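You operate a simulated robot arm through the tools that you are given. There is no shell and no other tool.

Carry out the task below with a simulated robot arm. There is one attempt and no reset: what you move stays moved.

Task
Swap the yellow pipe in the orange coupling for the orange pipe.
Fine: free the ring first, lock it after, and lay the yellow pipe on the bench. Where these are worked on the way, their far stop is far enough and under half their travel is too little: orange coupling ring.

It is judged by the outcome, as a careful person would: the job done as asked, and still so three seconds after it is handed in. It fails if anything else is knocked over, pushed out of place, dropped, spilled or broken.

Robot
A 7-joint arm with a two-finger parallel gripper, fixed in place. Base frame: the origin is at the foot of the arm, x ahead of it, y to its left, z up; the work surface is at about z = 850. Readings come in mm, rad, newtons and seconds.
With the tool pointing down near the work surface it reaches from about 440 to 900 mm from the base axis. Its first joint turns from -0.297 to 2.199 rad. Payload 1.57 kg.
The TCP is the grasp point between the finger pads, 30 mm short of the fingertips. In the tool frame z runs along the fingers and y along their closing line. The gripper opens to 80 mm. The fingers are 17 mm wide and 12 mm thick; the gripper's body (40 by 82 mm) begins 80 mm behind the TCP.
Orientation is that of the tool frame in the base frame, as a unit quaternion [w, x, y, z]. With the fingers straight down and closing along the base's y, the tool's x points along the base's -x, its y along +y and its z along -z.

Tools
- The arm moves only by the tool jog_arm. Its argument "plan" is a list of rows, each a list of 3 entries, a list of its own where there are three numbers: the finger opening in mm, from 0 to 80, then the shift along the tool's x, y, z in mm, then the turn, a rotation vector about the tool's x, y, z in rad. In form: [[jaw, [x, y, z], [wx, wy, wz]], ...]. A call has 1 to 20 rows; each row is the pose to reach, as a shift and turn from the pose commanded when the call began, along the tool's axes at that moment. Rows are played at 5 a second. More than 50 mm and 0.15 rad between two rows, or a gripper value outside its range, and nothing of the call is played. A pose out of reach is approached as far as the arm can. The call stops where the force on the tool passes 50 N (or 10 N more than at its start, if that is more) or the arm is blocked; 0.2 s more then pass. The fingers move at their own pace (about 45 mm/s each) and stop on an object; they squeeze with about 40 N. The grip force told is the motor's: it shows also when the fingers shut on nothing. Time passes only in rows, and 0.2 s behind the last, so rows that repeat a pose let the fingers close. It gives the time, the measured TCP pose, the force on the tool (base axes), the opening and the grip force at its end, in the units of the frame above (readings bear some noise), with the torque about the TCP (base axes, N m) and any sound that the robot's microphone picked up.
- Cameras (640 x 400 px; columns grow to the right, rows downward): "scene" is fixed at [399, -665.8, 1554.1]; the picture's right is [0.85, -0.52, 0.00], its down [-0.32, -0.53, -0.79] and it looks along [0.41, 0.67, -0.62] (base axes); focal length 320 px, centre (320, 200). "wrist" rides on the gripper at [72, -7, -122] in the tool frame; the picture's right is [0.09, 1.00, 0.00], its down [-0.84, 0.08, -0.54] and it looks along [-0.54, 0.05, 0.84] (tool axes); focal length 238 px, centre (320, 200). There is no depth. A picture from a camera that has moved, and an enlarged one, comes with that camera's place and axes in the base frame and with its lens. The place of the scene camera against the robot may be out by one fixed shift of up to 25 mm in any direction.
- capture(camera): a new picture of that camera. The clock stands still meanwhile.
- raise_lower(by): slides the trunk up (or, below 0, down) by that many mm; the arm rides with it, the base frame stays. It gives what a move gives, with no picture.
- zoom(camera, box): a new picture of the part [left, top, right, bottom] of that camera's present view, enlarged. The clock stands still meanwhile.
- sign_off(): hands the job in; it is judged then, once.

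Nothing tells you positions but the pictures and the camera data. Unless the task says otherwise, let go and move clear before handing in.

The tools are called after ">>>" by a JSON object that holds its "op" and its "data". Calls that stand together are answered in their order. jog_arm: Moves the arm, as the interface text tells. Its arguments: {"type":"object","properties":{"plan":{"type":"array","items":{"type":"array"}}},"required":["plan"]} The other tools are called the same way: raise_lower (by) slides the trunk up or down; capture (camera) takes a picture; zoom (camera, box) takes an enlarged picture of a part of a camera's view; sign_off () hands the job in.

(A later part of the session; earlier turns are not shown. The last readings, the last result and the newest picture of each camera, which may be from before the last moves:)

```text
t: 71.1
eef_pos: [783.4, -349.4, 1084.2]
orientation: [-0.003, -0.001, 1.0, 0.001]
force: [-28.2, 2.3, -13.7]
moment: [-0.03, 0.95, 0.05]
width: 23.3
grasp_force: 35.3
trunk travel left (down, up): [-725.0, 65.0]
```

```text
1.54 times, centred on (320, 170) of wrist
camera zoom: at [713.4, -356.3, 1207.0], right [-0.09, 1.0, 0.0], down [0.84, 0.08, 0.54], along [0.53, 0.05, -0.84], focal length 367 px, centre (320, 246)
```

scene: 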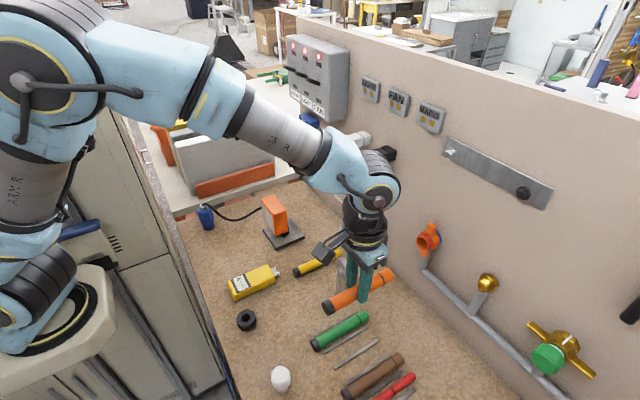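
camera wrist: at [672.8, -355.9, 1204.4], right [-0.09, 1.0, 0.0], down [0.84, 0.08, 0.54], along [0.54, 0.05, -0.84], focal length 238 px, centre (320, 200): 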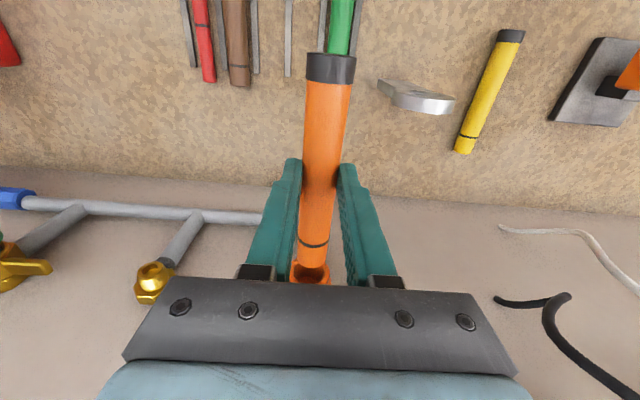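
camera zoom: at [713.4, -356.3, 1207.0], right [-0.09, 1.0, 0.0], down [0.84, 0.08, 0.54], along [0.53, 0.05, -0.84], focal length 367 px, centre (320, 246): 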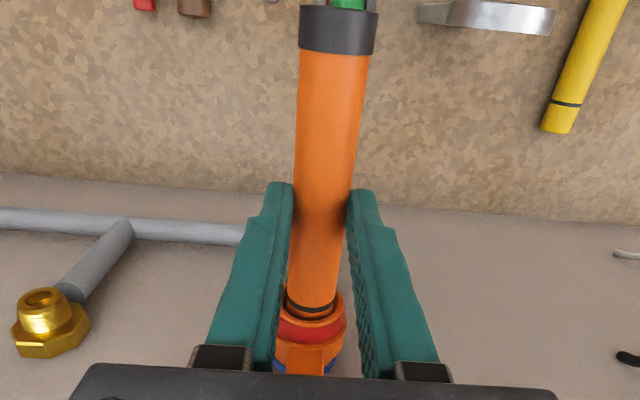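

The orange pipe looks about 2 mm short of where the yellow one sat. I'll relax the stress, let go of the pipe, and press it home from its capped end.

>>> {"op": "jog_arm", "data": {"plan": [[15, [2, -0.5, 0.8], [0, 0, 0]], [15, [5, -0.5, 1.5], [0, 0, 0]], [15, [5, -0.5, 1.5], [0, 0, 0]]]}}

>>> {"op": "zoom", "data": {"camera": "scene", "box": [380, 215, 440, 275]}}

```text
t: 71.9
eef_pos: [783.9, -349.2, 1083.2]
orientation: [0.001, -0.002, 1.0, 0.001]
force: [4.5, 2.2, -9.8]
moment: [0.05, 0.15, 0.05]
width: 22.6
grasp_force: 35.1
trunk travel left (down, up): [-725.0, 65.0]
```

```text
6.67 times, centred on (410, 245) of scene
camera zoom: at [399.0, -665.8, 1554.1], right [0.85, -0.52, 0.0], down [-0.32, -0.53, -0.79], along [0.41, 0.67, -0.62], focal length 2132 px, centre (-280, -100)
```

zoom: 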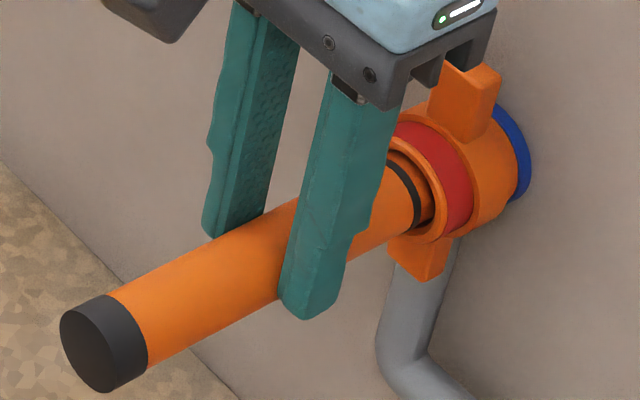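

>>> {"op": "jog_arm", "data": {"plan": [[15, [0, 0, 1], [0, 0, 0]], [24, [0, 0, 1], [0, 0, 0]], [30, [0, 0, 1], [0, 0, 0]], [40, [0, 0, 1], [0, 0, 0]], [40, [0, 0, -10], [0, 0, 0]], [40, [0, 0, -30], [0, 0, 0]], [30, [0, 0, -50], [0, 0, 0]]]}}

>>> {"op": "zoom", "data": {"camera": "scene", "box": [380, 215, 440, 275]}}

>>> {"op": "capture", "data": {"camera": "wrist"}}

```text
t: 73.5
eef_pos: [781.6, -348.8, 1134.2]
orientation: [-0.001, -0.003, 1.0, 0.001]
force: [-0.4, -0.4, 0.6]
moment: [0.0, 0.04, -0.03]
width: 29.8
grasp_force: 0.1
trunk travel left (down, up): [-725.0, 65.0]
```

```text
6.67 times, centred on (410, 245) of scene
camera zoom: at [399.0, -665.8, 1554.1], right [0.85, -0.52, 0.0], down [-0.32, -0.53, -0.79], along [0.41, 0.67, -0.62], focal length 2132 px, centre (-280, -100)
```

zoom: 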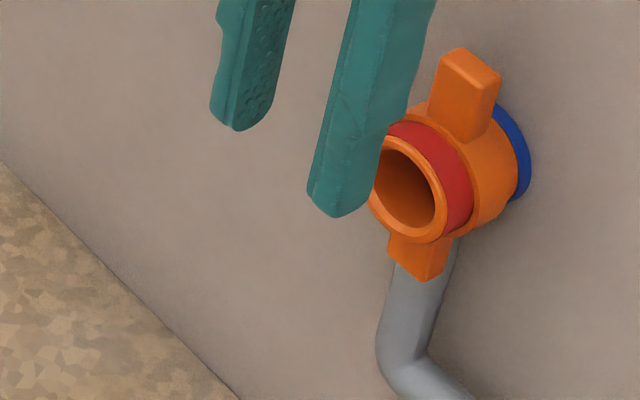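

```text
taken
camera wrist: at [709.8, -356.6, 1256.1], right [-0.1, 1.0, 0.0], down [0.84, 0.08, 0.54], along [0.54, 0.05, -0.84], focal length 238 px, centre (320, 200)
```

wrist: 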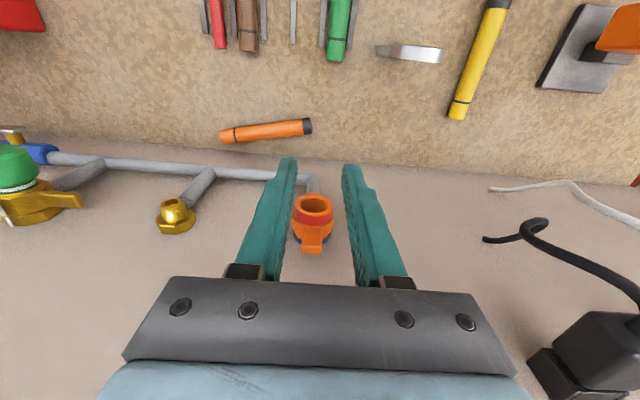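

The orange pipe slipped out of the open coupling when I let go and fell onto the bench near the wall; it wasn't seated well enough. I'll look at where it landed and whether anything else was disturbed.

>>> {"op": "capture", "data": {"camera": "scene"}}

>>> {"op": "zoom", "data": {"camera": "wrist", "box": [180, 80, 380, 280]}}

>>> {"op": "zoom", "data": {"camera": "scene", "box": [360, 210, 560, 370]}}

```text
taken
```

scene: 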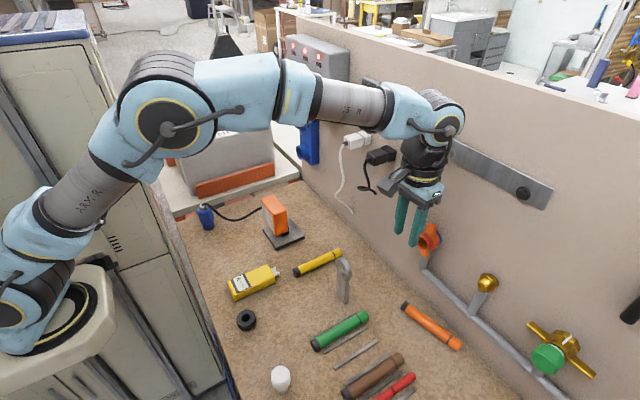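

```text
2.00 times, centred on (280, 180) of wrist
camera zoom: at [709.8, -356.6, 1256.1], right [-0.1, 1.0, 0.0], down [0.84, 0.08, 0.54], along [0.54, 0.05, -0.84], focal length 477 px, centre (400, 240)
```

zoom: 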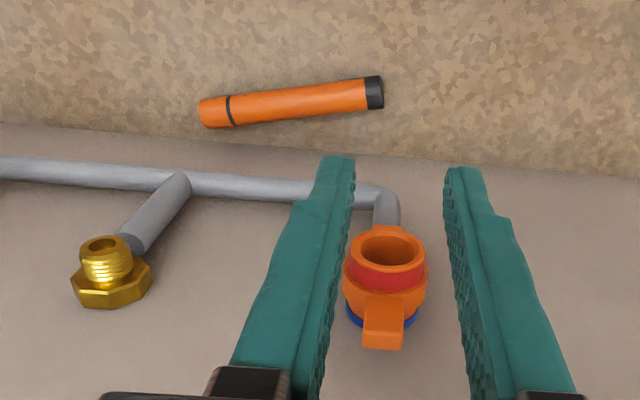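

```text
2.50 times, centred on (460, 290) of scene
camera zoom: at [399.0, -665.8, 1554.1], right [0.85, -0.52, 0.0], down [-0.32, -0.53, -0.79], along [0.41, 0.67, -0.62], focal length 800 px, centre (-30, -25)
```

zoom: 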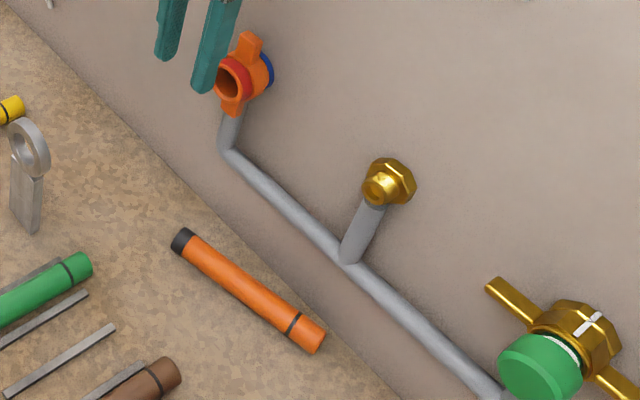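

Nothing else was disturbed; the orange pipe lies at about (821, -365) to (853, -510), close to the wall under the grey wall pipe. I'll first back away from the coupling and yaw the tool so the jaws can close across it.

>>> {"op": "jog_arm", "data": {"plan": [[40, [15, 0, -5], [0, 0, 0]], [40, [35, 0, -15], [0, 0, 0.1]], [40, [55, 0, -20], [0, 0, 0.22]], [40, [65, 0, -20], [0, 0, 0.35]], [40, [65, 0, -20], [0, 0, 0.48]], [40, [65, 0, -20], [0, 0, 0.61]], [40, [65, 0, -20], [0, 0, 0.74]], [40, [65, 0, -20], [0, 0, 0.87]], [40, [65, 0, -20], [0, 0, 1.0]], [40, [65, 0, -20], [0, 0, 1.13]], [40, [65, 0, -20], [0, 0, 1.25]], [40, [65, 0, -20], [0, 0, 1.353]], [40, [65, 0, -20], [0, 0, 1.353]]]}}

>>> {"op": "capture", "data": {"camera": "scene"}}

>>> {"op": "capture", "data": {"camera": "wrist"}}

```text
t: 76.3
eef_pos: [716.1, -350.2, 1153.6]
orientation: [-0.002, 0.626, 0.78, -0.001]
force: [0.4, 0.4, 0.2]
moment: [0.01, -0.01, 0.01]
width: 39.9
grasp_force: 0.0
trunk travel left (down, up): [-725.0, 65.0]
```

```text
taken
```

scene: 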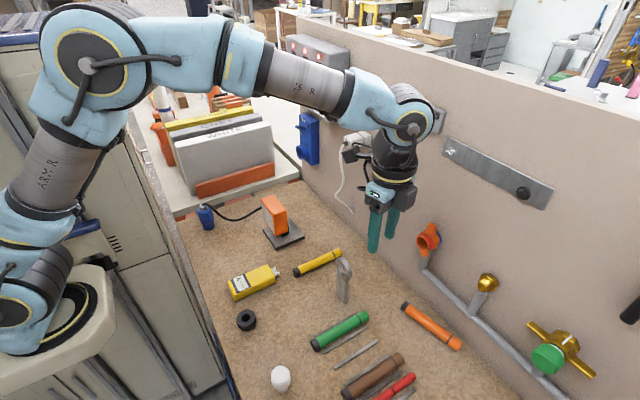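

```text
taken
camera wrist: at [694.7, -280.3, 1275.7], right [0.95, 0.31, 0.0], down [0.26, -0.8, 0.54], along [0.16, -0.51, -0.84], focal length 238 px, centre (320, 200)
```

wrist: 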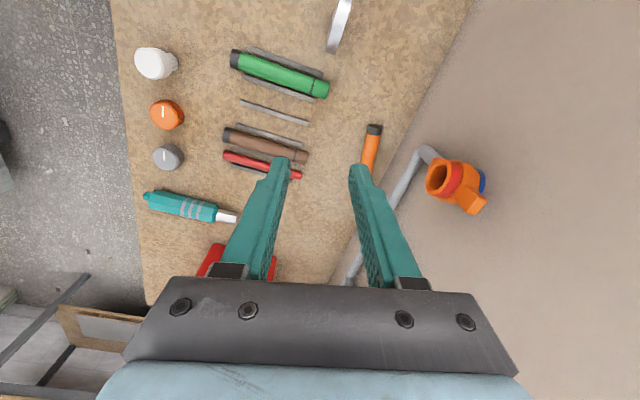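

The yaw works. Now I'll move toward the pipe with the tool leaning outward about 0.35 rad to clear the grey wall pipe, stopping short to check the view.

>>> {"op": "jog_arm", "data": {"plan": [[36, [-16, 8, 20], [-0.06, 0, 0]], [36, [-33, 16, 45], [-0.12, 0, 0]], [36, [-50, 24, 70], [-0.18, 0, 0]], [36, [-66, 32, 95], [-0.24, 0, 0]], [36, [-82, 40, 120], [-0.3, 0, 0]], [36, [-92, 45, 138], [-0.35, 0, 0]], [36, [-97.4, 48, 150], [-0.35, 0, 0]], [36, [-97.4, 48, 150], [-0.35, 0, 0]]]}}

>>> {"op": "capture", "data": {"camera": "scene"}}

>>> {"op": "capture", "data": {"camera": "wrist"}}

```text
t: 78.1
eef_pos: [781.8, -435.7, 1005.1]
orientation: [0.108, 0.616, 0.768, 0.136]
force: [-0.4, -1.0, 1.3]
moment: [-0.02, -0.01, -0.02]
width: 36.4
grasp_force: 0.1
trunk travel left (down, up): [-725.0, 65.0]
```

```text
taken
```

scene: 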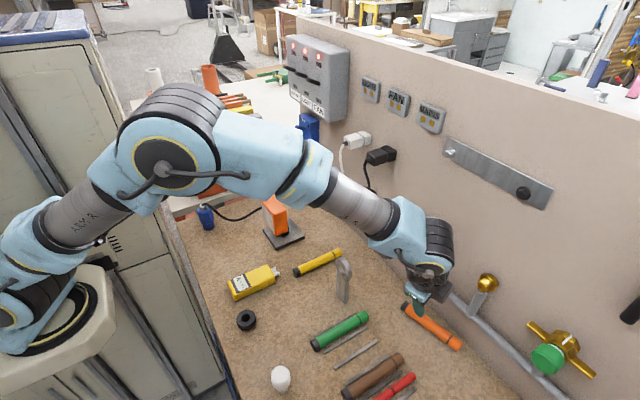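

```text
taken
camera wrist: at [719.5, -374.5, 1116.4], right [0.89, 0.29, 0.34], down [0.07, -0.84, 0.53], along [0.44, -0.45, -0.77], focal length 238 px, centre (320, 200)
```

wrist: 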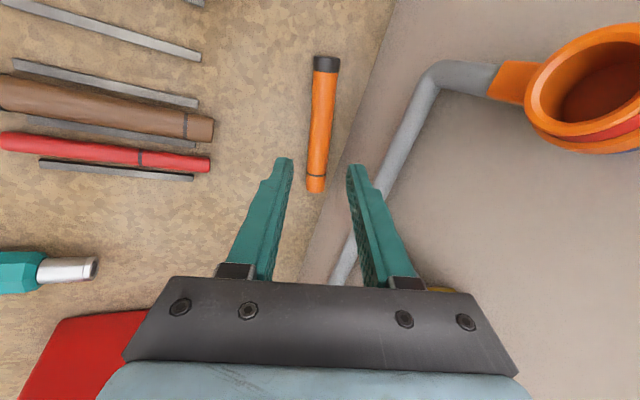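

Good view, and the arm still has reach. The grey wall pipe's front is near x ≈ 852, z ≈ 964, so I'll approach along the tool axis with jaws narrowed to 31 mm and check centring over the pipe.

>>> {"op": "jog_arm", "data": {"plan": [[31, [0.3, 0.8, 20], [0.01, 0, 0]], [31, [0.6, 1.6, 42], [0.02, 0, 0]], [31, [0.9, 2.4, 62], [0.03, 0, 0]], [31, [1.1, 3.1, 76], [0.03, 0, 0]], [31, [1.1, 3.1, 82.8], [0.03, 0, 0]], [31, [1.1, 3.1, 82.8], [0.03, 0, 0]]]}}

>>> {"op": "capture", "data": {"camera": "wrist"}}

>>> {"op": "zoom", "data": {"camera": "wrist", "box": [240, 80, 400, 240]}}

>>> {"op": "zoom", "data": {"camera": "scene", "box": [370, 230, 490, 360]}}

```text
t: 79.5
eef_pos: [816.2, -425.6, 928.2]
orientation: [0.099, 0.618, 0.77, 0.125]
force: [-0.3, 0.3, -0.7]
moment: [0.03, -0.01, 0.02]
width: 31.2
grasp_force: 0.1
trunk travel left (down, up): [-725.0, 65.0]
```

```text
taken
camera wrist: at [756.2, -364.9, 1041.0], right [0.9, 0.3, 0.31], down [0.09, -0.84, 0.54], along [0.42, -0.46, -0.78], focal length 238 px, centre (320, 200)
```

wrist: 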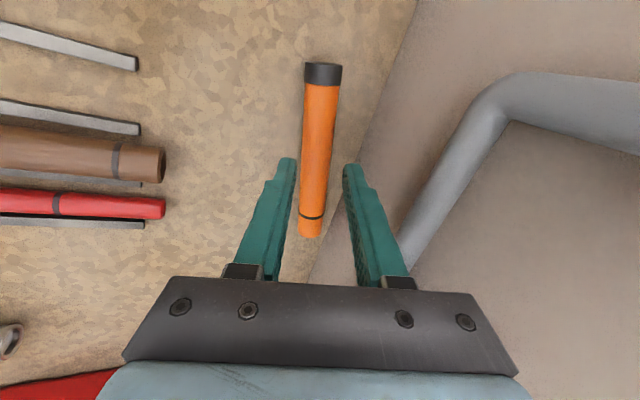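

```text
2.50 times, centred on (320, 160) of wrist
camera zoom: at [756.2, -364.9, 1041.0], right [0.9, 0.3, 0.31], down [0.09, -0.84, 0.54], along [0.42, -0.46, -0.78], focal length 596 px, centre (320, 300)
```

zoom: 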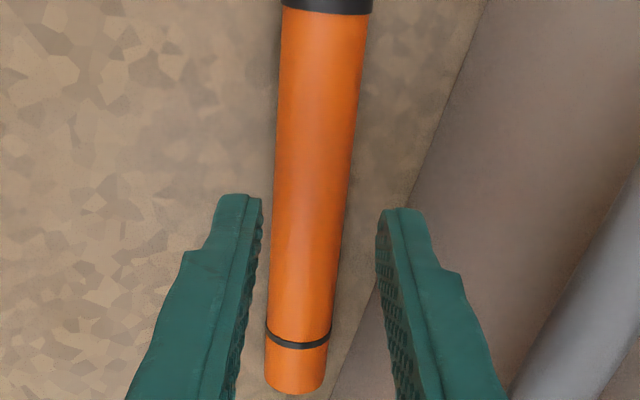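

```text
3.08 times, centred on (430, 295) of scene
camera zoom: at [399.0, -665.8, 1554.1], right [0.85, -0.52, 0.0], down [-0.32, -0.53, -0.79], along [0.41, 0.67, -0.62], focal length 984 px, centre (-18, -92)
```

zoom: 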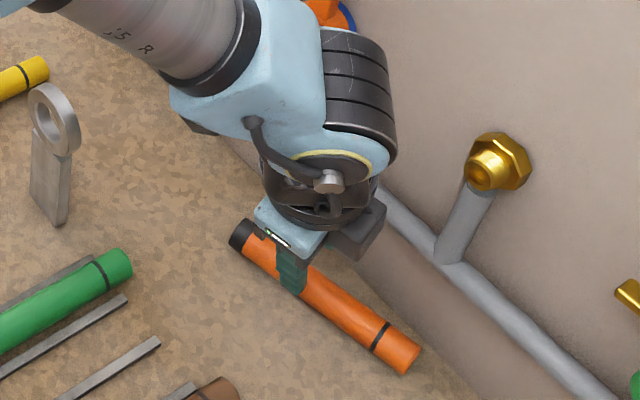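

The pipe is parallel and about 1.5 mm off-centre in the jaws; I'll correct that and descend along the tool axis carefully.

>>> {"op": "jog_arm", "data": {"plan": [[29, [0, -1.5, 8], [0, 0, 0]], [29, [0, -1.5, 18], [0, 0, 0]], [29, [0, -1.5, 27], [0, 0, 0]], [29, [0, -1.5, 33], [0, 0, 0]], [29, [0, -1.5, 37], [0, 0, 0]], [29, [0, -1.5, 37], [0, 0, 0]]]}}

>>> {"op": "zoom", "data": {"camera": "wrist", "box": [240, 80, 400, 240]}}

>>> {"op": "zoom", "data": {"camera": "scene", "box": [390, 270, 470, 350]}}

```text
t: 80.9
eef_pos: [825.0, -423.3, 891.6]
orientation: [0.099, 0.617, 0.77, 0.125]
force: [0.9, -0.4, -0.1]
moment: [-0.02, 0.0, 0.03]
width: 29.0
grasp_force: 0.0
trunk travel left (down, up): [-725.0, 65.0]
```

```text
2.50 times, centred on (320, 160) of wrist
camera zoom: at [766.1, -362.7, 1005.3], right [0.9, 0.3, 0.31], down [0.09, -0.84, 0.54], along [0.42, -0.46, -0.78], focal length 596 px, centre (320, 300)
```

zoom: 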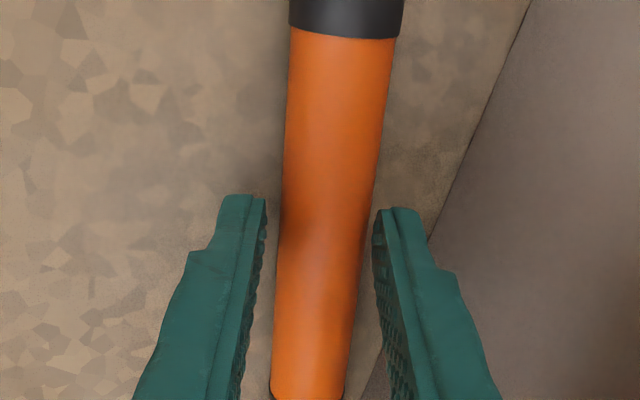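

```text
5.00 times, centred on (430, 310) of scene
camera zoom: at [399.0, -665.8, 1554.1], right [0.85, -0.52, 0.0], down [-0.32, -0.53, -0.79], along [0.41, 0.67, -0.62], focal length 1599 px, centre (-230, -350)
```

zoom: 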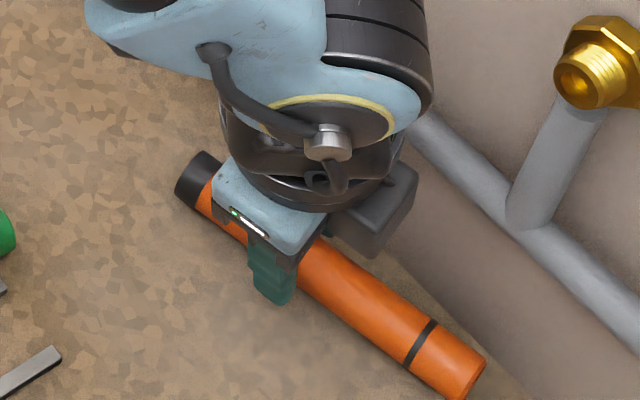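

Pipe is between the fingers with clearance both sides. A few more millimetres, then close.

>>> {"op": "jog_arm", "data": {"plan": [[28, [0, 0, 1.5], [0, 0, 0]], [28, [0, 0, 3], [0, 0, 0]], [28, [0, 0, 4.5], [0, 0, 0]], [28, [0, 0, 4.5], [0, 0, 0]]]}}

```text
t: 81.9
eef_pos: [828.1, -423.2, 887.5]
orientation: [0.098, 0.618, 0.77, 0.125]
force: [0.2, 0.2, -0.5]
moment: [-0.01, -0.02, 0.01]
width: 28.1
grasp_force: 0.1
trunk travel left (down, up): [-725.0, 65.0]
```

>>> {"op": "jog_arm", "data": {"plan": [[28, [0, 0, 1], [0, 0, 0]], [28, [0, 0, 2], [0, 0, 0]], [28, [0, 0, 2], [0, 0, 0]]]}}

```text
t: 82.7
eef_pos: [826.8, -422.7, 885.4]
orientation: [0.099, 0.617, 0.771, 0.125]
force: [-5.4, 0.5, 11.4]
moment: [-0.02, 0.35, -0.01]
width: 29.2
grasp_force: 0.4
trunk travel left (down, up): [-725.0, 65.0]
```

Light contact reached. Backing off 1.5 mm and closing.

>>> {"op": "jog_arm", "data": {"plan": [[28, [0, 0, -1.5], [0, 0, 0]], [20, [0, 0, -1.5], [0, 0, 0]], [15, [0, 0, -1.5], [0, 0, 0]], [15, [0, 0, -1.5], [0, 0, 0]], [15, [0, 0, -1.5], [0, 0, 0]], [15, [0, 0, -1.5], [0, 0, 0]]]}}

>>> {"op": "zoom", "data": {"camera": "wrist", "box": [240, 80, 400, 240]}}

```text
t: 84.1
eef_pos: [825.7, -422.1, 886.1]
orientation: [0.098, 0.617, 0.77, 0.125]
force: [-1.1, -0.2, -0.3]
moment: [-0.01, -0.03, -0.03]
width: 23.0
grasp_force: 35.9
trunk travel left (down, up): [-725.0, 65.0]
```

```text
2.50 times, centred on (320, 160) of wrist
camera zoom: at [767.3, -361.4, 999.8], right [0.9, 0.3, 0.31], down [0.09, -0.84, 0.54], along [0.42, -0.46, -0.78], focal length 596 px, centre (320, 300)
```

zoom: 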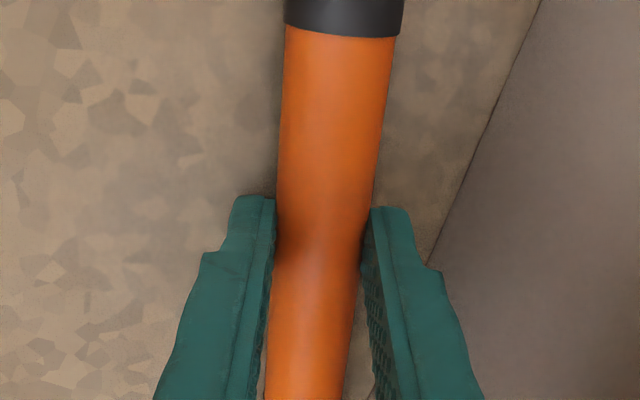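

Gripped at 23 mm. Retreating straight back along the tool axis, clear of the grey pipe.

>>> {"op": "jog_arm", "data": {"plan": [[15, [0, 0, -4], [0, 0, 0]], [15, [0, 0, -10], [0, 0, 0]], [15, [0, 0, -20], [0, 0, 0]], [15, [0, 0, -35], [0, 0, 0]], [15, [0, 0, -55], [0, 0, 0]], [15, [0, 0, -80], [0, 0, 0]], [15, [0, 0, -105], [0, 0, 0]], [15, [0, 0, -130], [0, 0, 0]], [15, [0, 0, -155], [0, 0, 0]], [15, [0, 0, -180], [0, 0, 0]], [15, [0, 0, -200], [0, 0, 0]]]}}

>>> {"op": "capture", "data": {"camera": "wrist"}}

>>> {"op": "capture", "data": {"camera": "scene"}}

```text
t: 86.5
eef_pos: [764.8, -438.8, 1073.7]
orientation: [0.098, 0.617, 0.771, 0.124]
force: [0.5, 0.3, -0.5]
moment: [0.03, 0.03, 0.0]
width: 22.9
grasp_force: 35.4
trunk travel left (down, up): [-725.0, 65.0]
```

```text
taken
camera wrist: at [706.2, -377.9, 1187.3], right [0.9, 0.3, 0.31], down [0.09, -0.84, 0.54], along [0.42, -0.46, -0.78], focal length 238 px, centre (320, 200)
```

wrist: 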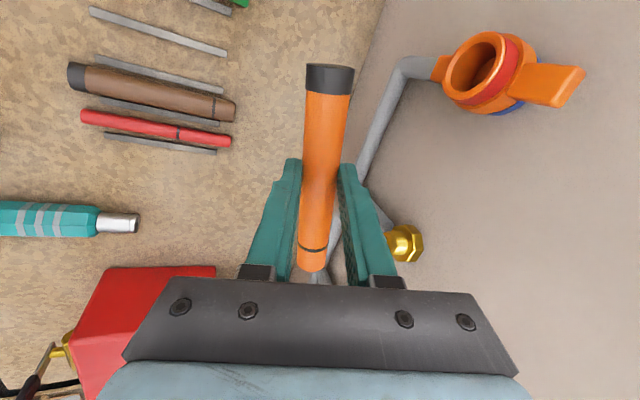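

```text
taken
```

scene: 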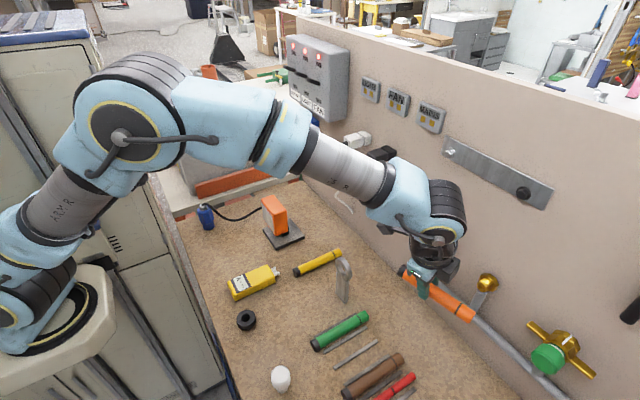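

The pipe is held securely. I'll undo the lean while moving to open space.

>>> {"op": "jog_arm", "data": {"plan": [[15, [9, -5, -12], [0.05, 0, 0]], [15, [18, -10, -25], [0.11, 0, 0]], [15, [27, -15, -38], [0.17, 0, 0]], [15, [36, -20, -50], [0.23, 0, 0]], [15, [45, -25, -62], [0.29, 0, 0]], [15, [52, -28.5, -72.7], [0.32, 0, 0]], [15, [52, -28.5, -72.7], [0.32, 0, 0]]]}}

>>> {"op": "jog_arm", "data": {"plan": [[15, [0, 0, 0], [0, 0, -0.1]], [15, [0, 0, 0], [0, 0, -0.22]], [15, [0, 0, 0], [0, 0, -0.35]], [15, [0, 0, 0], [0, 0, -0.48]], [15, [0, 0, 0], [0, 0, -0.61]], [15, [0, 0, 0], [0, 0, -0.74]], [15, [0, 0, 0], [0, 0, -0.87]], [15, [0, 0, 0], [0, 0, -1.0]], [15, [0, 0, 0], [0, 0, -1.13]], [15, [0, 0, 0], [0, 0, -1.25]], [15, [0, 0, 0], [0, 0, -1.353]], [15, [0, 0, 0], [0, 0, -1.353]]]}}

>>> {"op": "capture", "data": {"camera": "wrist"}}

>>> {"op": "zoom", "data": {"camera": "scene", "box": [320, 180, 460, 290]}}

```text
t: 88.1
eef_pos: [705.9, -398.8, 1137.0]
orientation: [-0.002, 0.626, 0.78, 0.0]
force: [0.9, 0.3, -1.0]
moment: [-0.02, 0.01, -0.01]
width: 22.9
grasp_force: 35.1
trunk travel left (down, up): [-725.0, 65.0]
```

```text
t: 90.7
eef_pos: [705.5, -398.1, 1136.2]
orientation: [-0.001, -0.001, 1.0, 0.001]
force: [0.1, 0.0, -0.4]
moment: [0.0, 0.02, -0.04]
width: 22.8
grasp_force: 35.6
trunk travel left (down, up): [-725.0, 65.0]
```

```text
taken
camera wrist: at [634.0, -404.1, 1257.8], right [-0.1, 1.0, 0.0], down [0.84, 0.08, 0.54], along [0.54, 0.05, -0.84], focal length 238 px, centre (320, 200)
```

wrist: 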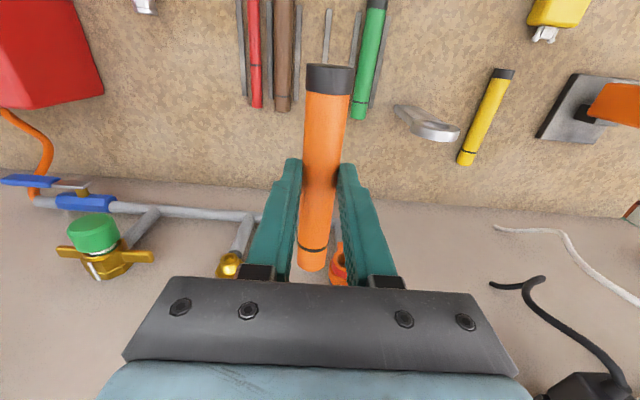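

```text
3.64 times, centred on (390, 235) of scene
camera zoom: at [399.0, -665.8, 1554.1], right [0.85, -0.52, 0.0], down [-0.32, -0.53, -0.79], along [0.41, 0.67, -0.62], focal length 1163 px, centre (66, 73)
```

zoom: 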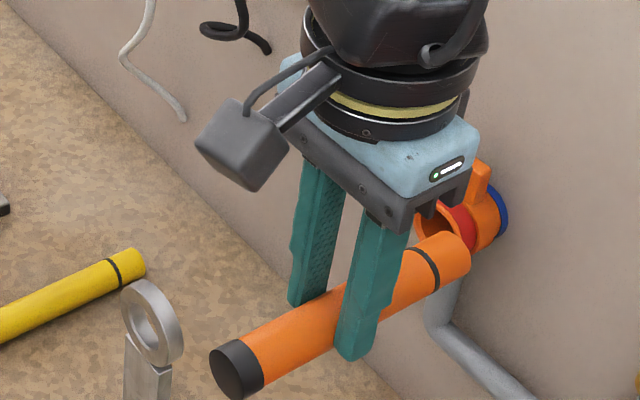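

The orange pipe is again aligned with +x in the jaws. I'll move it in front of the socket (target y ≈ -350.4, z ≈ 1084.5) and check alignment.

>>> {"op": "jog_arm", "data": {"plan": [[15, [0, 12, 5], [0, 0, 0]], [15, [0, 27, 15], [0, 0, 0]], [15, [0, 40, 28], [0, 0, 0]], [15, [0, 48, 42], [0, 0, 0]], [15, [-8, 48, 50], [0, 0, 0]], [15, [-20, 48, 51.5], [0, 0, 0]], [15, [-30, 48, 51.5], [0, 0, 0]], [15, [-34, 48, 51.5], [0, 0, 0]]]}}

>>> {"op": "jog_arm", "data": {"plan": [[15, [0, 0, 0], [0, 0, 0]]]}}

>>> {"op": "jog_arm", "data": {"plan": [[15, [0, 0, 0], [0, 0, 0]]]}}

>>> {"op": "zoom", "data": {"camera": "scene", "box": [350, 180, 470, 290]}}

>>> {"op": "zoom", "data": {"camera": "scene", "box": [400, 220, 450, 260]}}

>>> {"op": "zoom", "data": {"camera": "wrist", "box": [280, 40, 360, 300]}}

```text
t: 92.5
eef_pos: [738.7, -348.9, 1085.7]
orientation: [-0.001, -0.002, 1.0, 0.002]
force: [-0.7, -0.2, -0.1]
moment: [-0.01, 0.0, -0.01]
width: 23.3
grasp_force: 35.3
trunk travel left (down, up): [-725.0, 65.0]
```

```text
t: 92.9
eef_pos: [738.6, -348.7, 1085.7]
orientation: [-0.001, -0.002, 1.0, 0.001]
force: [-0.8, 0.2, -0.2]
moment: [0.01, -0.03, 0.01]
width: 22.9
grasp_force: 35.1
trunk travel left (down, up): [-725.0, 65.0]
```

```text
t: 93.3
eef_pos: [739.3, -347.7, 1085.1]
orientation: [-0.002, -0.002, 1.0, 0.001]
force: [0.1, -0.1, -0.2]
moment: [-0.01, -0.02, 0.01]
width: 22.7
grasp_force: 36.1
trunk travel left (down, up): [-725.0, 65.0]
```

```text
3.64 times, centred on (410, 235) of scene
camera zoom: at [399.0, -665.8, 1554.1], right [0.85, -0.52, 0.0], down [-0.32, -0.53, -0.79], along [0.41, 0.67, -0.62], focal length 1163 px, centre (-7, 73)
```

zoom: 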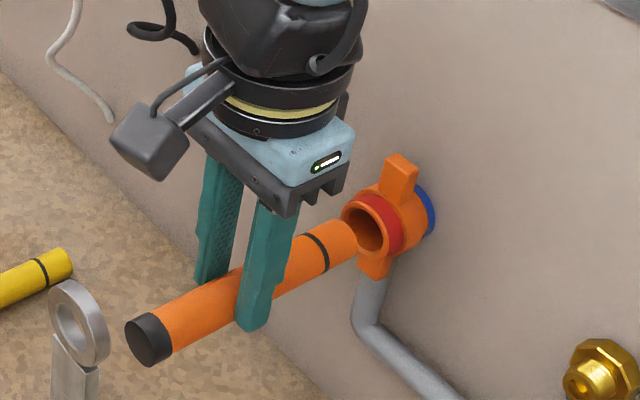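

```text
10.00 times, centred on (425, 240) of scene
camera zoom: at [399.0, -665.8, 1554.1], right [0.85, -0.52, 0.0], down [-0.32, -0.53, -0.79], along [0.41, 0.67, -0.62], focal length 3198 px, centre (-730, -200)
```

zoom: 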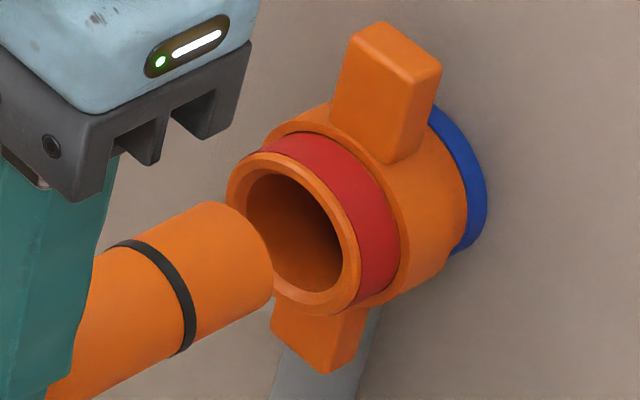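

```text
1.54 times, centred on (320, 170) of wrist
camera zoom: at [667.1, -355.6, 1207.9], right [-0.09, 1.0, 0.0], down [0.84, 0.08, 0.54], along [0.54, 0.05, -0.84], focal length 367 px, centre (320, 246)
```

zoom: 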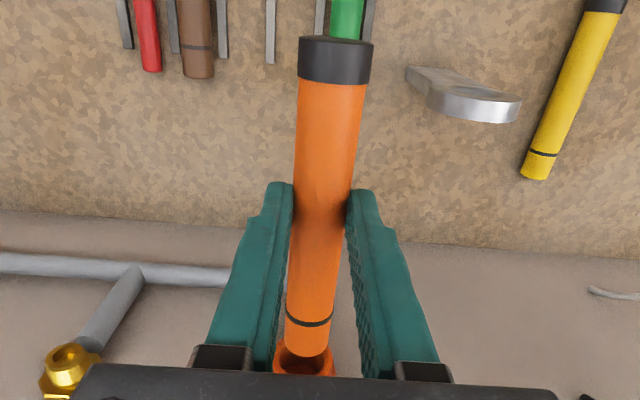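

The pipe is about 2 mm too far +y and slightly high compared with the bore line. I'll correct that and re-check.

>>> {"op": "jog_arm", "data": {"plan": [[15, [0, -1, 0.5], [0, 0, 0]], [15, [0, -2, 0.9], [0, 0, 0]], [15, [0, -2, 0.9], [0, 0, 0]]]}}

>>> {"op": "zoom", "data": {"camera": "scene", "box": [400, 220, 450, 260]}}

>>> {"op": "zoom", "data": {"camera": "scene", "box": [380, 215, 440, 275]}}

```text
t: 94.1
eef_pos: [738.6, -352.1, 1084.3]
orientation: [-0.001, -0.001, 1.0, 0.0]
force: [-0.8, -0.6, -0.6]
moment: [0.01, 0.02, 0.02]
width: 22.9
grasp_force: 35.8
trunk travel left (down, up): [-725.0, 65.0]
```

```text
10.00 times, centred on (425, 240) of scene
camera zoom: at [399.0, -665.8, 1554.1], right [0.85, -0.52, 0.0], down [-0.32, -0.53, -0.79], along [0.41, 0.67, -0.62], focal length 3198 px, centre (-730, -200)
```

zoom: 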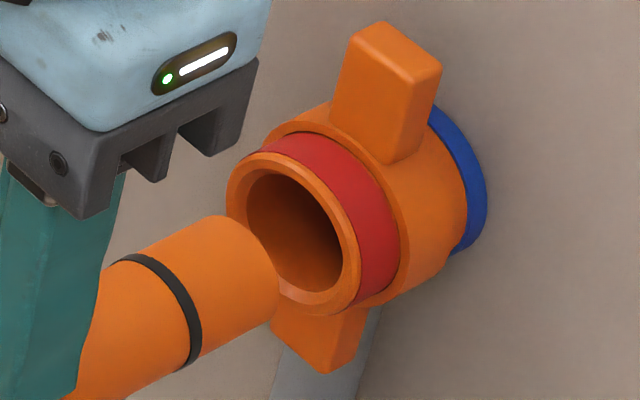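

```text
6.67 times, centred on (410, 245) of scene
camera zoom: at [399.0, -665.8, 1554.1], right [0.85, -0.52, 0.0], down [-0.32, -0.53, -0.79], along [0.41, 0.67, -0.62], focal length 2132 px, centre (-280, -100)
```

zoom: 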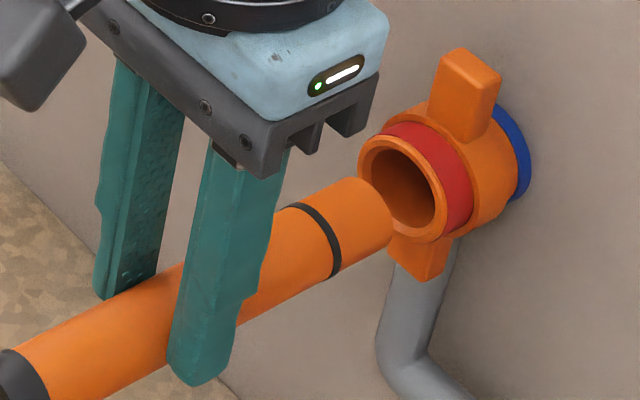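

>>> {"op": "jog_arm", "data": {"plan": [[15, [0, 0.5, -0.4], [0, 0, 0]], [15, [0, 0.9, -0.8], [0, 0, 0]], [15, [0, 0.9, -0.8], [0, 0, 0]], [15, [0, 0.9, -0.8], [0, 0, 0]]]}}

>>> {"op": "zoom", "data": {"camera": "scene", "box": [400, 220, 450, 260]}}

>>> {"op": "zoom", "data": {"camera": "scene", "box": [350, 180, 470, 290]}}

```text
t: 95.1
eef_pos: [740.1, -348.9, 1085.3]
orientation: [-0.001, -0.001, 1.0, 0.0]
force: [-0.2, 0.1, -1.0]
moment: [0.01, -0.05, 0.02]
width: 22.9
grasp_force: 35.5
trunk travel left (down, up): [-725.0, 65.0]
```

```text
10.00 times, centred on (425, 240) of scene
camera zoom: at [399.0, -665.8, 1554.1], right [0.85, -0.52, 0.0], down [-0.32, -0.53, -0.79], along [0.41, 0.67, -0.62], focal length 3198 px, centre (-730, -200)
```

zoom: 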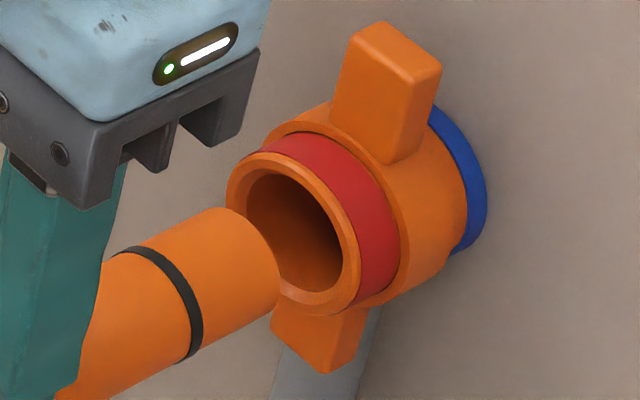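

```text
3.64 times, centred on (410, 235) of scene
camera zoom: at [399.0, -665.8, 1554.1], right [0.85, -0.52, 0.0], down [-0.32, -0.53, -0.79], along [0.41, 0.67, -0.62], focal length 1163 px, centre (-7, 73)
```

zoom: 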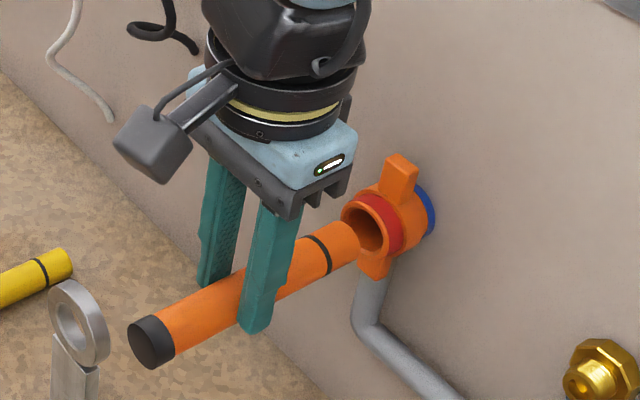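

The pipe axis now points at the bore centre. Advancing slowly.

>>> {"op": "jog_arm", "data": {"plan": [[15, [-4, 0, 0], [0, 0, 0]], [15, [-8, 0, 0], [0, 0, 0]], [15, [-11, 0, 0], [0, 0, 0]], [15, [-14, 0, 0], [0, 0, 0]], [15, [-17, 0, 0], [0, 0, 0]], [15, [-20, 0, 0], [0, 0, 0]], [15, [-23, 0, 0], [0, 0, 0]], [15, [-26, 0, 0], [0, 0, 0]], [15, [-29, 0, 0], [0, 0, 0]]]}}

>>> {"op": "zoom", "data": {"camera": "scene", "box": [400, 220, 450, 260]}}

```text
t: 97.1
eef_pos: [767.2, -351.2, 1085.2]
orientation: [-0.001, -0.001, 1.0, 0.001]
force: [-0.1, -0.2, -0.6]
moment: [-0.03, 0.0, 0.02]
width: 23.1
grasp_force: 35.1
trunk travel left (down, up): [-725.0, 65.0]
```

```text
10.00 times, centred on (425, 240) of scene
camera zoom: at [399.0, -665.8, 1554.1], right [0.85, -0.52, 0.0], down [-0.32, -0.53, -0.79], along [0.41, 0.67, -0.62], focal length 3198 px, centre (-730, -200)
```

zoom: 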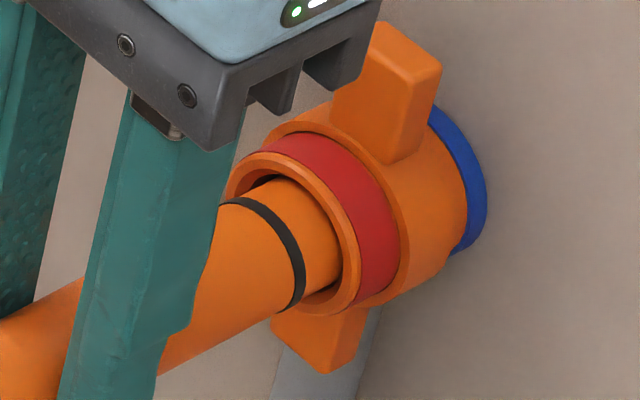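

>>> {"op": "jog_arm", "data": {"plan": [[15, [-2, 0, 0], [0, 0, 0]], [15, [-4, 0, 0], [0, 0, 0]], [15, [-5, 0, 0], [0, 0, 0]], [15, [-6, 0, 0], [0, 0, 0]], [15, [-7, 0, 0], [0, 0, 0]], [15, [-8, 0, 0], [0, 0, 0]]]}}

>>> {"op": "zoom", "data": {"camera": "scene", "box": [380, 215, 440, 275]}}

```text
t: 98.5
eef_pos: [773.5, -351.6, 1085.8]
orientation: [-0.001, -0.001, 1.0, 0.001]
force: [-8.7, -0.1, -1.3]
moment: [0.03, 0.07, -0.03]
width: 23.0
grasp_force: 35.4
trunk travel left (down, up): [-725.0, 65.0]
```

```text
6.67 times, centred on (410, 245) of scene
camera zoom: at [399.0, -665.8, 1554.1], right [0.85, -0.52, 0.0], down [-0.32, -0.53, -0.79], along [0.41, 0.67, -0.62], focal length 2132 px, centre (-280, -100)
```

zoom: 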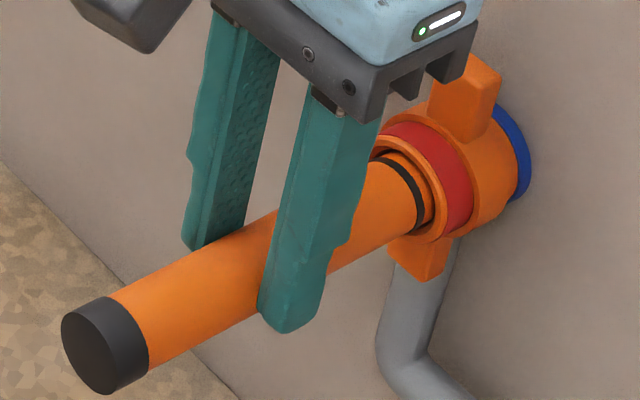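

It's just touching the bottom at 9 N, again about 1.5 mm short of the yellow pipe's depth. I'll push a bit harder.

>>> {"op": "jog_arm", "data": {"plan": [[15, [-1, 0, 0], [0, 0, 0]], [15, [-2, 0, 0], [0, 0, 0]], [15, [-3, 0, 0], [0, 0, 0]], [15, [-4, 0, 0], [0, 0, 0]], [15, [-5, 0, 0], [0, 0, 0]]]}}

>>> {"op": "zoom", "data": {"camera": "scene", "box": [380, 215, 440, 275]}}

```text
t: 99.7
eef_pos: [777.1, -351.4, 1085.0]
orientation: [-0.003, -0.001, 1.0, 0.003]
force: [-31.5, 0.2, -3.9]
moment: [-0.05, 0.94, 0.0]
width: 22.7
grasp_force: 35.5
trunk travel left (down, up): [-725.0, 65.0]
```

```text
6.67 times, centred on (410, 245) of scene
camera zoom: at [399.0, -665.8, 1554.1], right [0.85, -0.52, 0.0], down [-0.32, -0.53, -0.79], along [0.41, 0.67, -0.62], focal length 2132 px, centre (-280, -100)
```

zoom: 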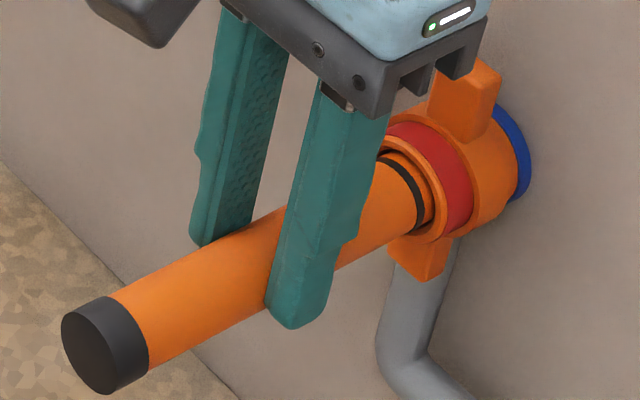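

The pipe is bottomed out: 31 N doesn't move it further. Before releasing I'll relax the stored forces step by step.

>>> {"op": "jog_arm", "data": {"plan": [[15, [1, 0, 0], [0, 0, 0]], [15, [1.5, 0, 0], [0, 0, 0]], [15, [1.5, 0, 0], [0, 0, 0]]]}}

```text
t: 100.5
eef_pos: [778.4, -349.7, 1084.2]
orientation: [-0.001, 0.0, 1.0, 0.001]
force: [-23.8, -4.2, -6.4]
moment: [-0.12, 1.02, -0.19]
width: 22.8
grasp_force: 35.1
trunk travel left (down, up): [-725.0, 65.0]
```

>>> {"op": "jog_arm", "data": {"plan": [[15, [1, 0, 0], [0, 0, 0]], [15, [2, 0, 0], [0, 0, 0]], [15, [3, 0, 0], [0, 0, 0]], [15, [3, 0, 0], [0, 0, 0]]]}}

>>> {"op": "zoom", "data": {"camera": "scene", "box": [380, 215, 440, 275]}}

```text
t: 101.5
eef_pos: [777.5, -350.2, 1084.8]
orientation: [0.001, -0.001, 1.0, 0.002]
force: [1.2, -5.5, -6.9]
moment: [-0.15, 0.46, -0.19]
width: 23.0
grasp_force: 35.5
trunk travel left (down, up): [-725.0, 65.0]
```

```text
6.67 times, centred on (410, 245) of scene
camera zoom: at [399.0, -665.8, 1554.1], right [0.85, -0.52, 0.0], down [-0.32, -0.53, -0.79], along [0.41, 0.67, -0.62], focal length 2132 px, centre (-280, -100)
```

zoom: 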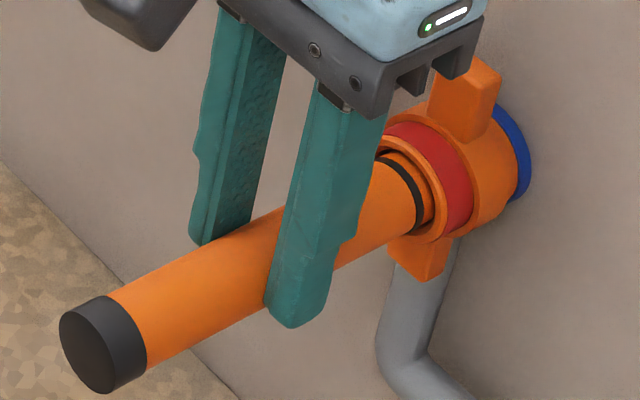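

>>> {"op": "jog_arm", "data": {"plan": [[15, [0, -0.4, 0.5], [0, 0, 0]], [15, [0, -0.7, 0.9], [0, 0, 0]], [15, [0, -0.7, 0.9], [0, 0, 0]]]}}

```text
t: 102.3
eef_pos: [775.9, -350.2, 1083.8]
orientation: [-0.002, -0.002, 1.0, 0.002]
force: [-0.3, -0.6, 1.3]
moment: [0.04, -0.14, -0.01]
width: 22.8
grasp_force: 35.7
trunk travel left (down, up): [-725.0, 65.0]
```

Forces are near zero now. I'll nudge it back to light bottom contact, then test with a very brief, tiny release and immediate regrip to see whether the pipe holds itself.

>>> {"op": "jog_arm", "data": {"plan": [[15, [-1, 0, 0], [0, 0, 0]], [15, [-2, 0, 0], [0, 0, 0]], [15, [-2, 0, 0], [0, 0, 0]]]}}

>>> {"op": "zoom", "data": {"camera": "scene", "box": [380, 215, 440, 275]}}

```text
t: 103.1
eef_pos: [777.9, -350.1, 1082.9]
orientation: [-0.002, -0.001, 1.0, 0.001]
force: [-10.2, 3.1, -1.6]
moment: [0.07, 0.2, 0.14]
width: 22.9
grasp_force: 35.4
trunk travel left (down, up): [-725.0, 65.0]
```

```text
6.67 times, centred on (410, 245) of scene
camera zoom: at [399.0, -665.8, 1554.1], right [0.85, -0.52, 0.0], down [-0.32, -0.53, -0.79], along [0.41, 0.67, -0.62], focal length 2132 px, centre (-280, -100)
```

zoom: 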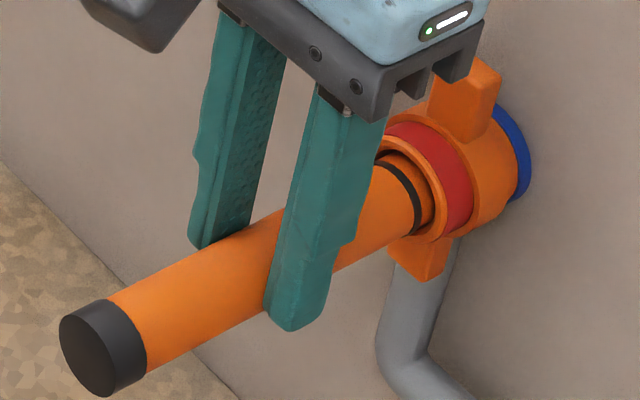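

The orange pipe's nose looks ~2 mm longer than the yellow's, which explains the depth: it is bottomed. Now the brief test release and regrip.

>>> {"op": "jog_arm", "data": {"plan": [[24.5, [0, 0, 0], [0, 0, 0]], [15, [0, 0, 0], [0, 0, 0]], [15, [0, 0, 0], [0, 0, 0]], [15, [0, 0, 0], [0, 0, 0]]]}}

>>> {"op": "zoom", "data": {"camera": "scene", "box": [380, 215, 440, 275]}}

```text
t: 104.1
eef_pos: [779.9, -350.5, 1084.2]
orientation: [0.0, -0.003, 1.0, 0.001]
force: [6.0, 2.9, 2.6]
moment: [0.05, -0.32, 0.02]
width: 23.1
grasp_force: 35.1
trunk travel left (down, up): [-725.0, 65.0]
```

```text
6.67 times, centred on (410, 245) of scene
camera zoom: at [399.0, -665.8, 1554.1], right [0.85, -0.52, 0.0], down [-0.32, -0.53, -0.79], along [0.41, 0.67, -0.62], focal length 2132 px, centre (-280, -100)
```

zoom: 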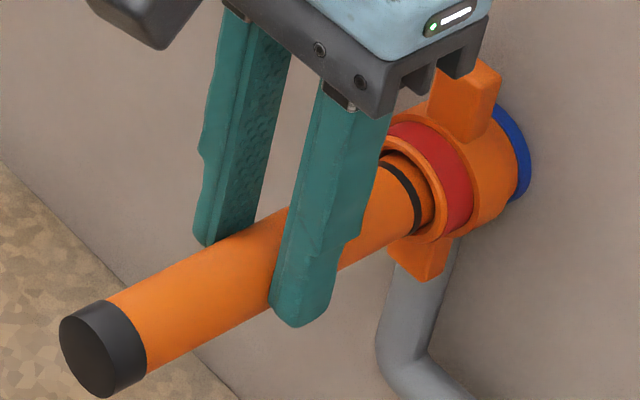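

It held during the short release, with only a tiny droop. I'll zero the residual stress and then release in stages.

>>> {"op": "jog_arm", "data": {"plan": [[15, [-0.5, 0.3, -0.3], [0, 0, 0]], [15, [-0.8, 0.4, -0.4], [0, 0, 0]], [15, [-0.8, 0.4, -0.4], [0, 0, 0]]]}}

```text
t: 104.9
eef_pos: [779.8, -351.2, 1084.8]
orientation: [0.0, -0.003, 1.0, 0.001]
force: [1.2, 2.8, 0.3]
moment: [0.05, -0.07, 0.06]
width: 22.7
grasp_force: 35.3
trunk travel left (down, up): [-725.0, 65.0]
```

>>> {"op": "jog_arm", "data": {"plan": [[15, [-0.5, 0.4, 0], [0, 0, 0]], [15, [-0.6, 0.5, 0], [0, 0, 0]], [24.5, [-0.6, 0.5, 0], [0, 0, 0]], [25, [-0.6, 0.5, 0], [0, 0, 0]], [15, [-0.6, 0.5, 0], [0, 0, 0]], [15, [-0.6, 0.5, 0], [0, 0, 0]]]}}

>>> {"op": "zoom", "data": {"camera": "scene", "box": [380, 215, 440, 275]}}

```text
t: 106.3
eef_pos: [780.4, -350.8, 1083.7]
orientation: [-0.001, -0.002, 1.0, 0.001]
force: [-0.9, 0.0, 0.7]
moment: [0.02, 0.12, -0.06]
width: 23.1
grasp_force: 29.5
trunk travel left (down, up): [-725.0, 65.0]
```

```text
6.67 times, centred on (410, 245) of scene
camera zoom: at [399.0, -665.8, 1554.1], right [0.85, -0.52, 0.0], down [-0.32, -0.53, -0.79], along [0.41, 0.67, -0.62], focal length 2132 px, centre (-280, -100)
```

zoom: 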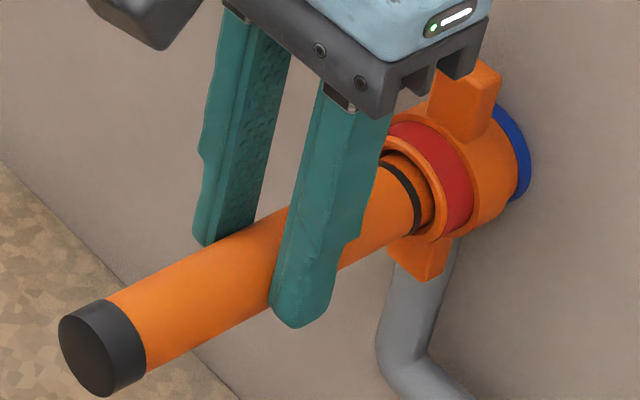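

It stays put. Now a somewhat longer release test with the fingers still alongside.

>>> {"op": "jog_arm", "data": {"plan": [[25, [0, 0, 0], [0, 0, 0]], [25, [0, 0, 0], [0, 0, 0]], [25, [0, 0, 0], [0, 0, 0]], [15, [0, 0, 0], [0, 0, 0]], [15, [0, 0, 0], [0, 0, 0]]]}}

>>> {"op": "zoom", "data": {"camera": "scene", "box": [380, 215, 440, 275]}}

```text
t: 107.5
eef_pos: [779.8, -350.7, 1082.6]
orientation: [-0.001, -0.002, 1.0, 0.001]
force: [0.7, -0.7, 0.5]
moment: [0.03, -0.01, -0.05]
width: 23.2
grasp_force: 29.3
trunk travel left (down, up): [-725.0, 65.0]
```

```text
6.67 times, centred on (410, 245) of scene
camera zoom: at [399.0, -665.8, 1554.1], right [0.85, -0.52, 0.0], down [-0.32, -0.53, -0.79], along [0.41, 0.67, -0.62], focal length 2132 px, centre (-280, -100)
```

zoom: 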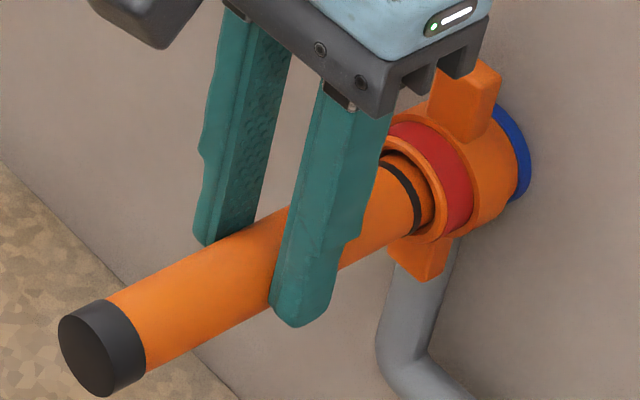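

Stable. It has crept out about 1 mm, so I'll level it slightly, press it back in, and relax again before the full release.

>>> {"op": "jog_arm", "data": {"plan": [[15, [0, 0, -0.6], [0, 0, 0]], [15, [-1.5, 0, -1.0], [0, 0, 0]], [15, [-2.5, 0, -1.2], [0, 0, 0]], [15, [-3.5, 0, -1.2], [0, 0, 0]], [15, [-4.5, 0, -1.2], [0, 0, 0]], [15, [-4.5, 0, -1.2], [0, 0, 0]]]}}

>>> {"op": "zoom", "data": {"camera": "scene", "box": [380, 215, 440, 275]}}

```text
t: 108.9
eef_pos: [782.7, -349.9, 1085.0]
orientation: [-0.004, 0.0, 1.0, 0.002]
force: [-30.5, 6.9, -7.7]
moment: [0.12, 0.92, 0.15]
width: 23.0
grasp_force: 35.6
trunk travel left (down, up): [-725.0, 65.0]
```

```text
6.67 times, centred on (410, 245) of scene
camera zoom: at [399.0, -665.8, 1554.1], right [0.85, -0.52, 0.0], down [-0.32, -0.53, -0.79], along [0.41, 0.67, -0.62], focal length 2132 px, centre (-280, -100)
```

zoom: 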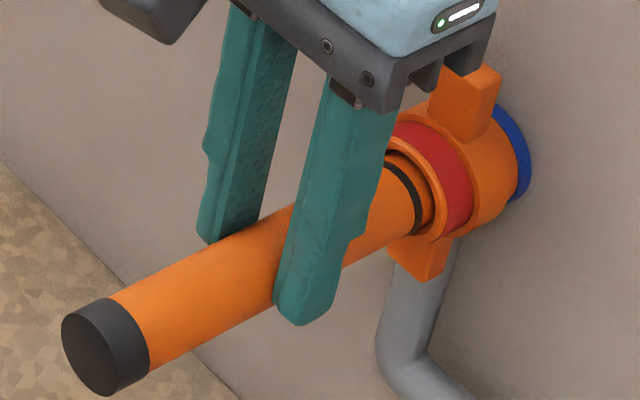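

>>> {"op": "jog_arm", "data": {"plan": [[15, [1.0, -0.5, 0.5], [0, 0, 0]], [15, [2.0, -0.8, 0.8], [0, 0, 0]], [15, [2.0, -0.8, 0.8], [0, 0, 0]]]}}

```text
t: 109.7
eef_pos: [783.5, -351.1, 1084.8]
orientation: [-0.002, -0.001, 1.0, 0.002]
force: [-19.0, 7.3, -12.9]
moment: [0.15, 1.14, 0.17]
width: 22.9
grasp_force: 35.9
trunk travel left (down, up): [-725.0, 65.0]
```

>>> {"op": "jog_arm", "data": {"plan": [[15, [0.8, 0.6, 0.5], [0, 0, 0]], [15, [1.6, 1.2, 1.0], [0, 0, 0]], [15, [1.6, 1.2, 1.0], [0, 0, 0]]]}}

```text
t: 110.5
eef_pos: [781.9, -351.1, 1084.1]
orientation: [0.0, -0.001, 1.0, 0.001]
force: [-11.0, 3.7, -9.0]
moment: [0.06, 0.65, -0.05]
width: 22.9
grasp_force: 35.3
trunk travel left (down, up): [-725.0, 65.0]
```

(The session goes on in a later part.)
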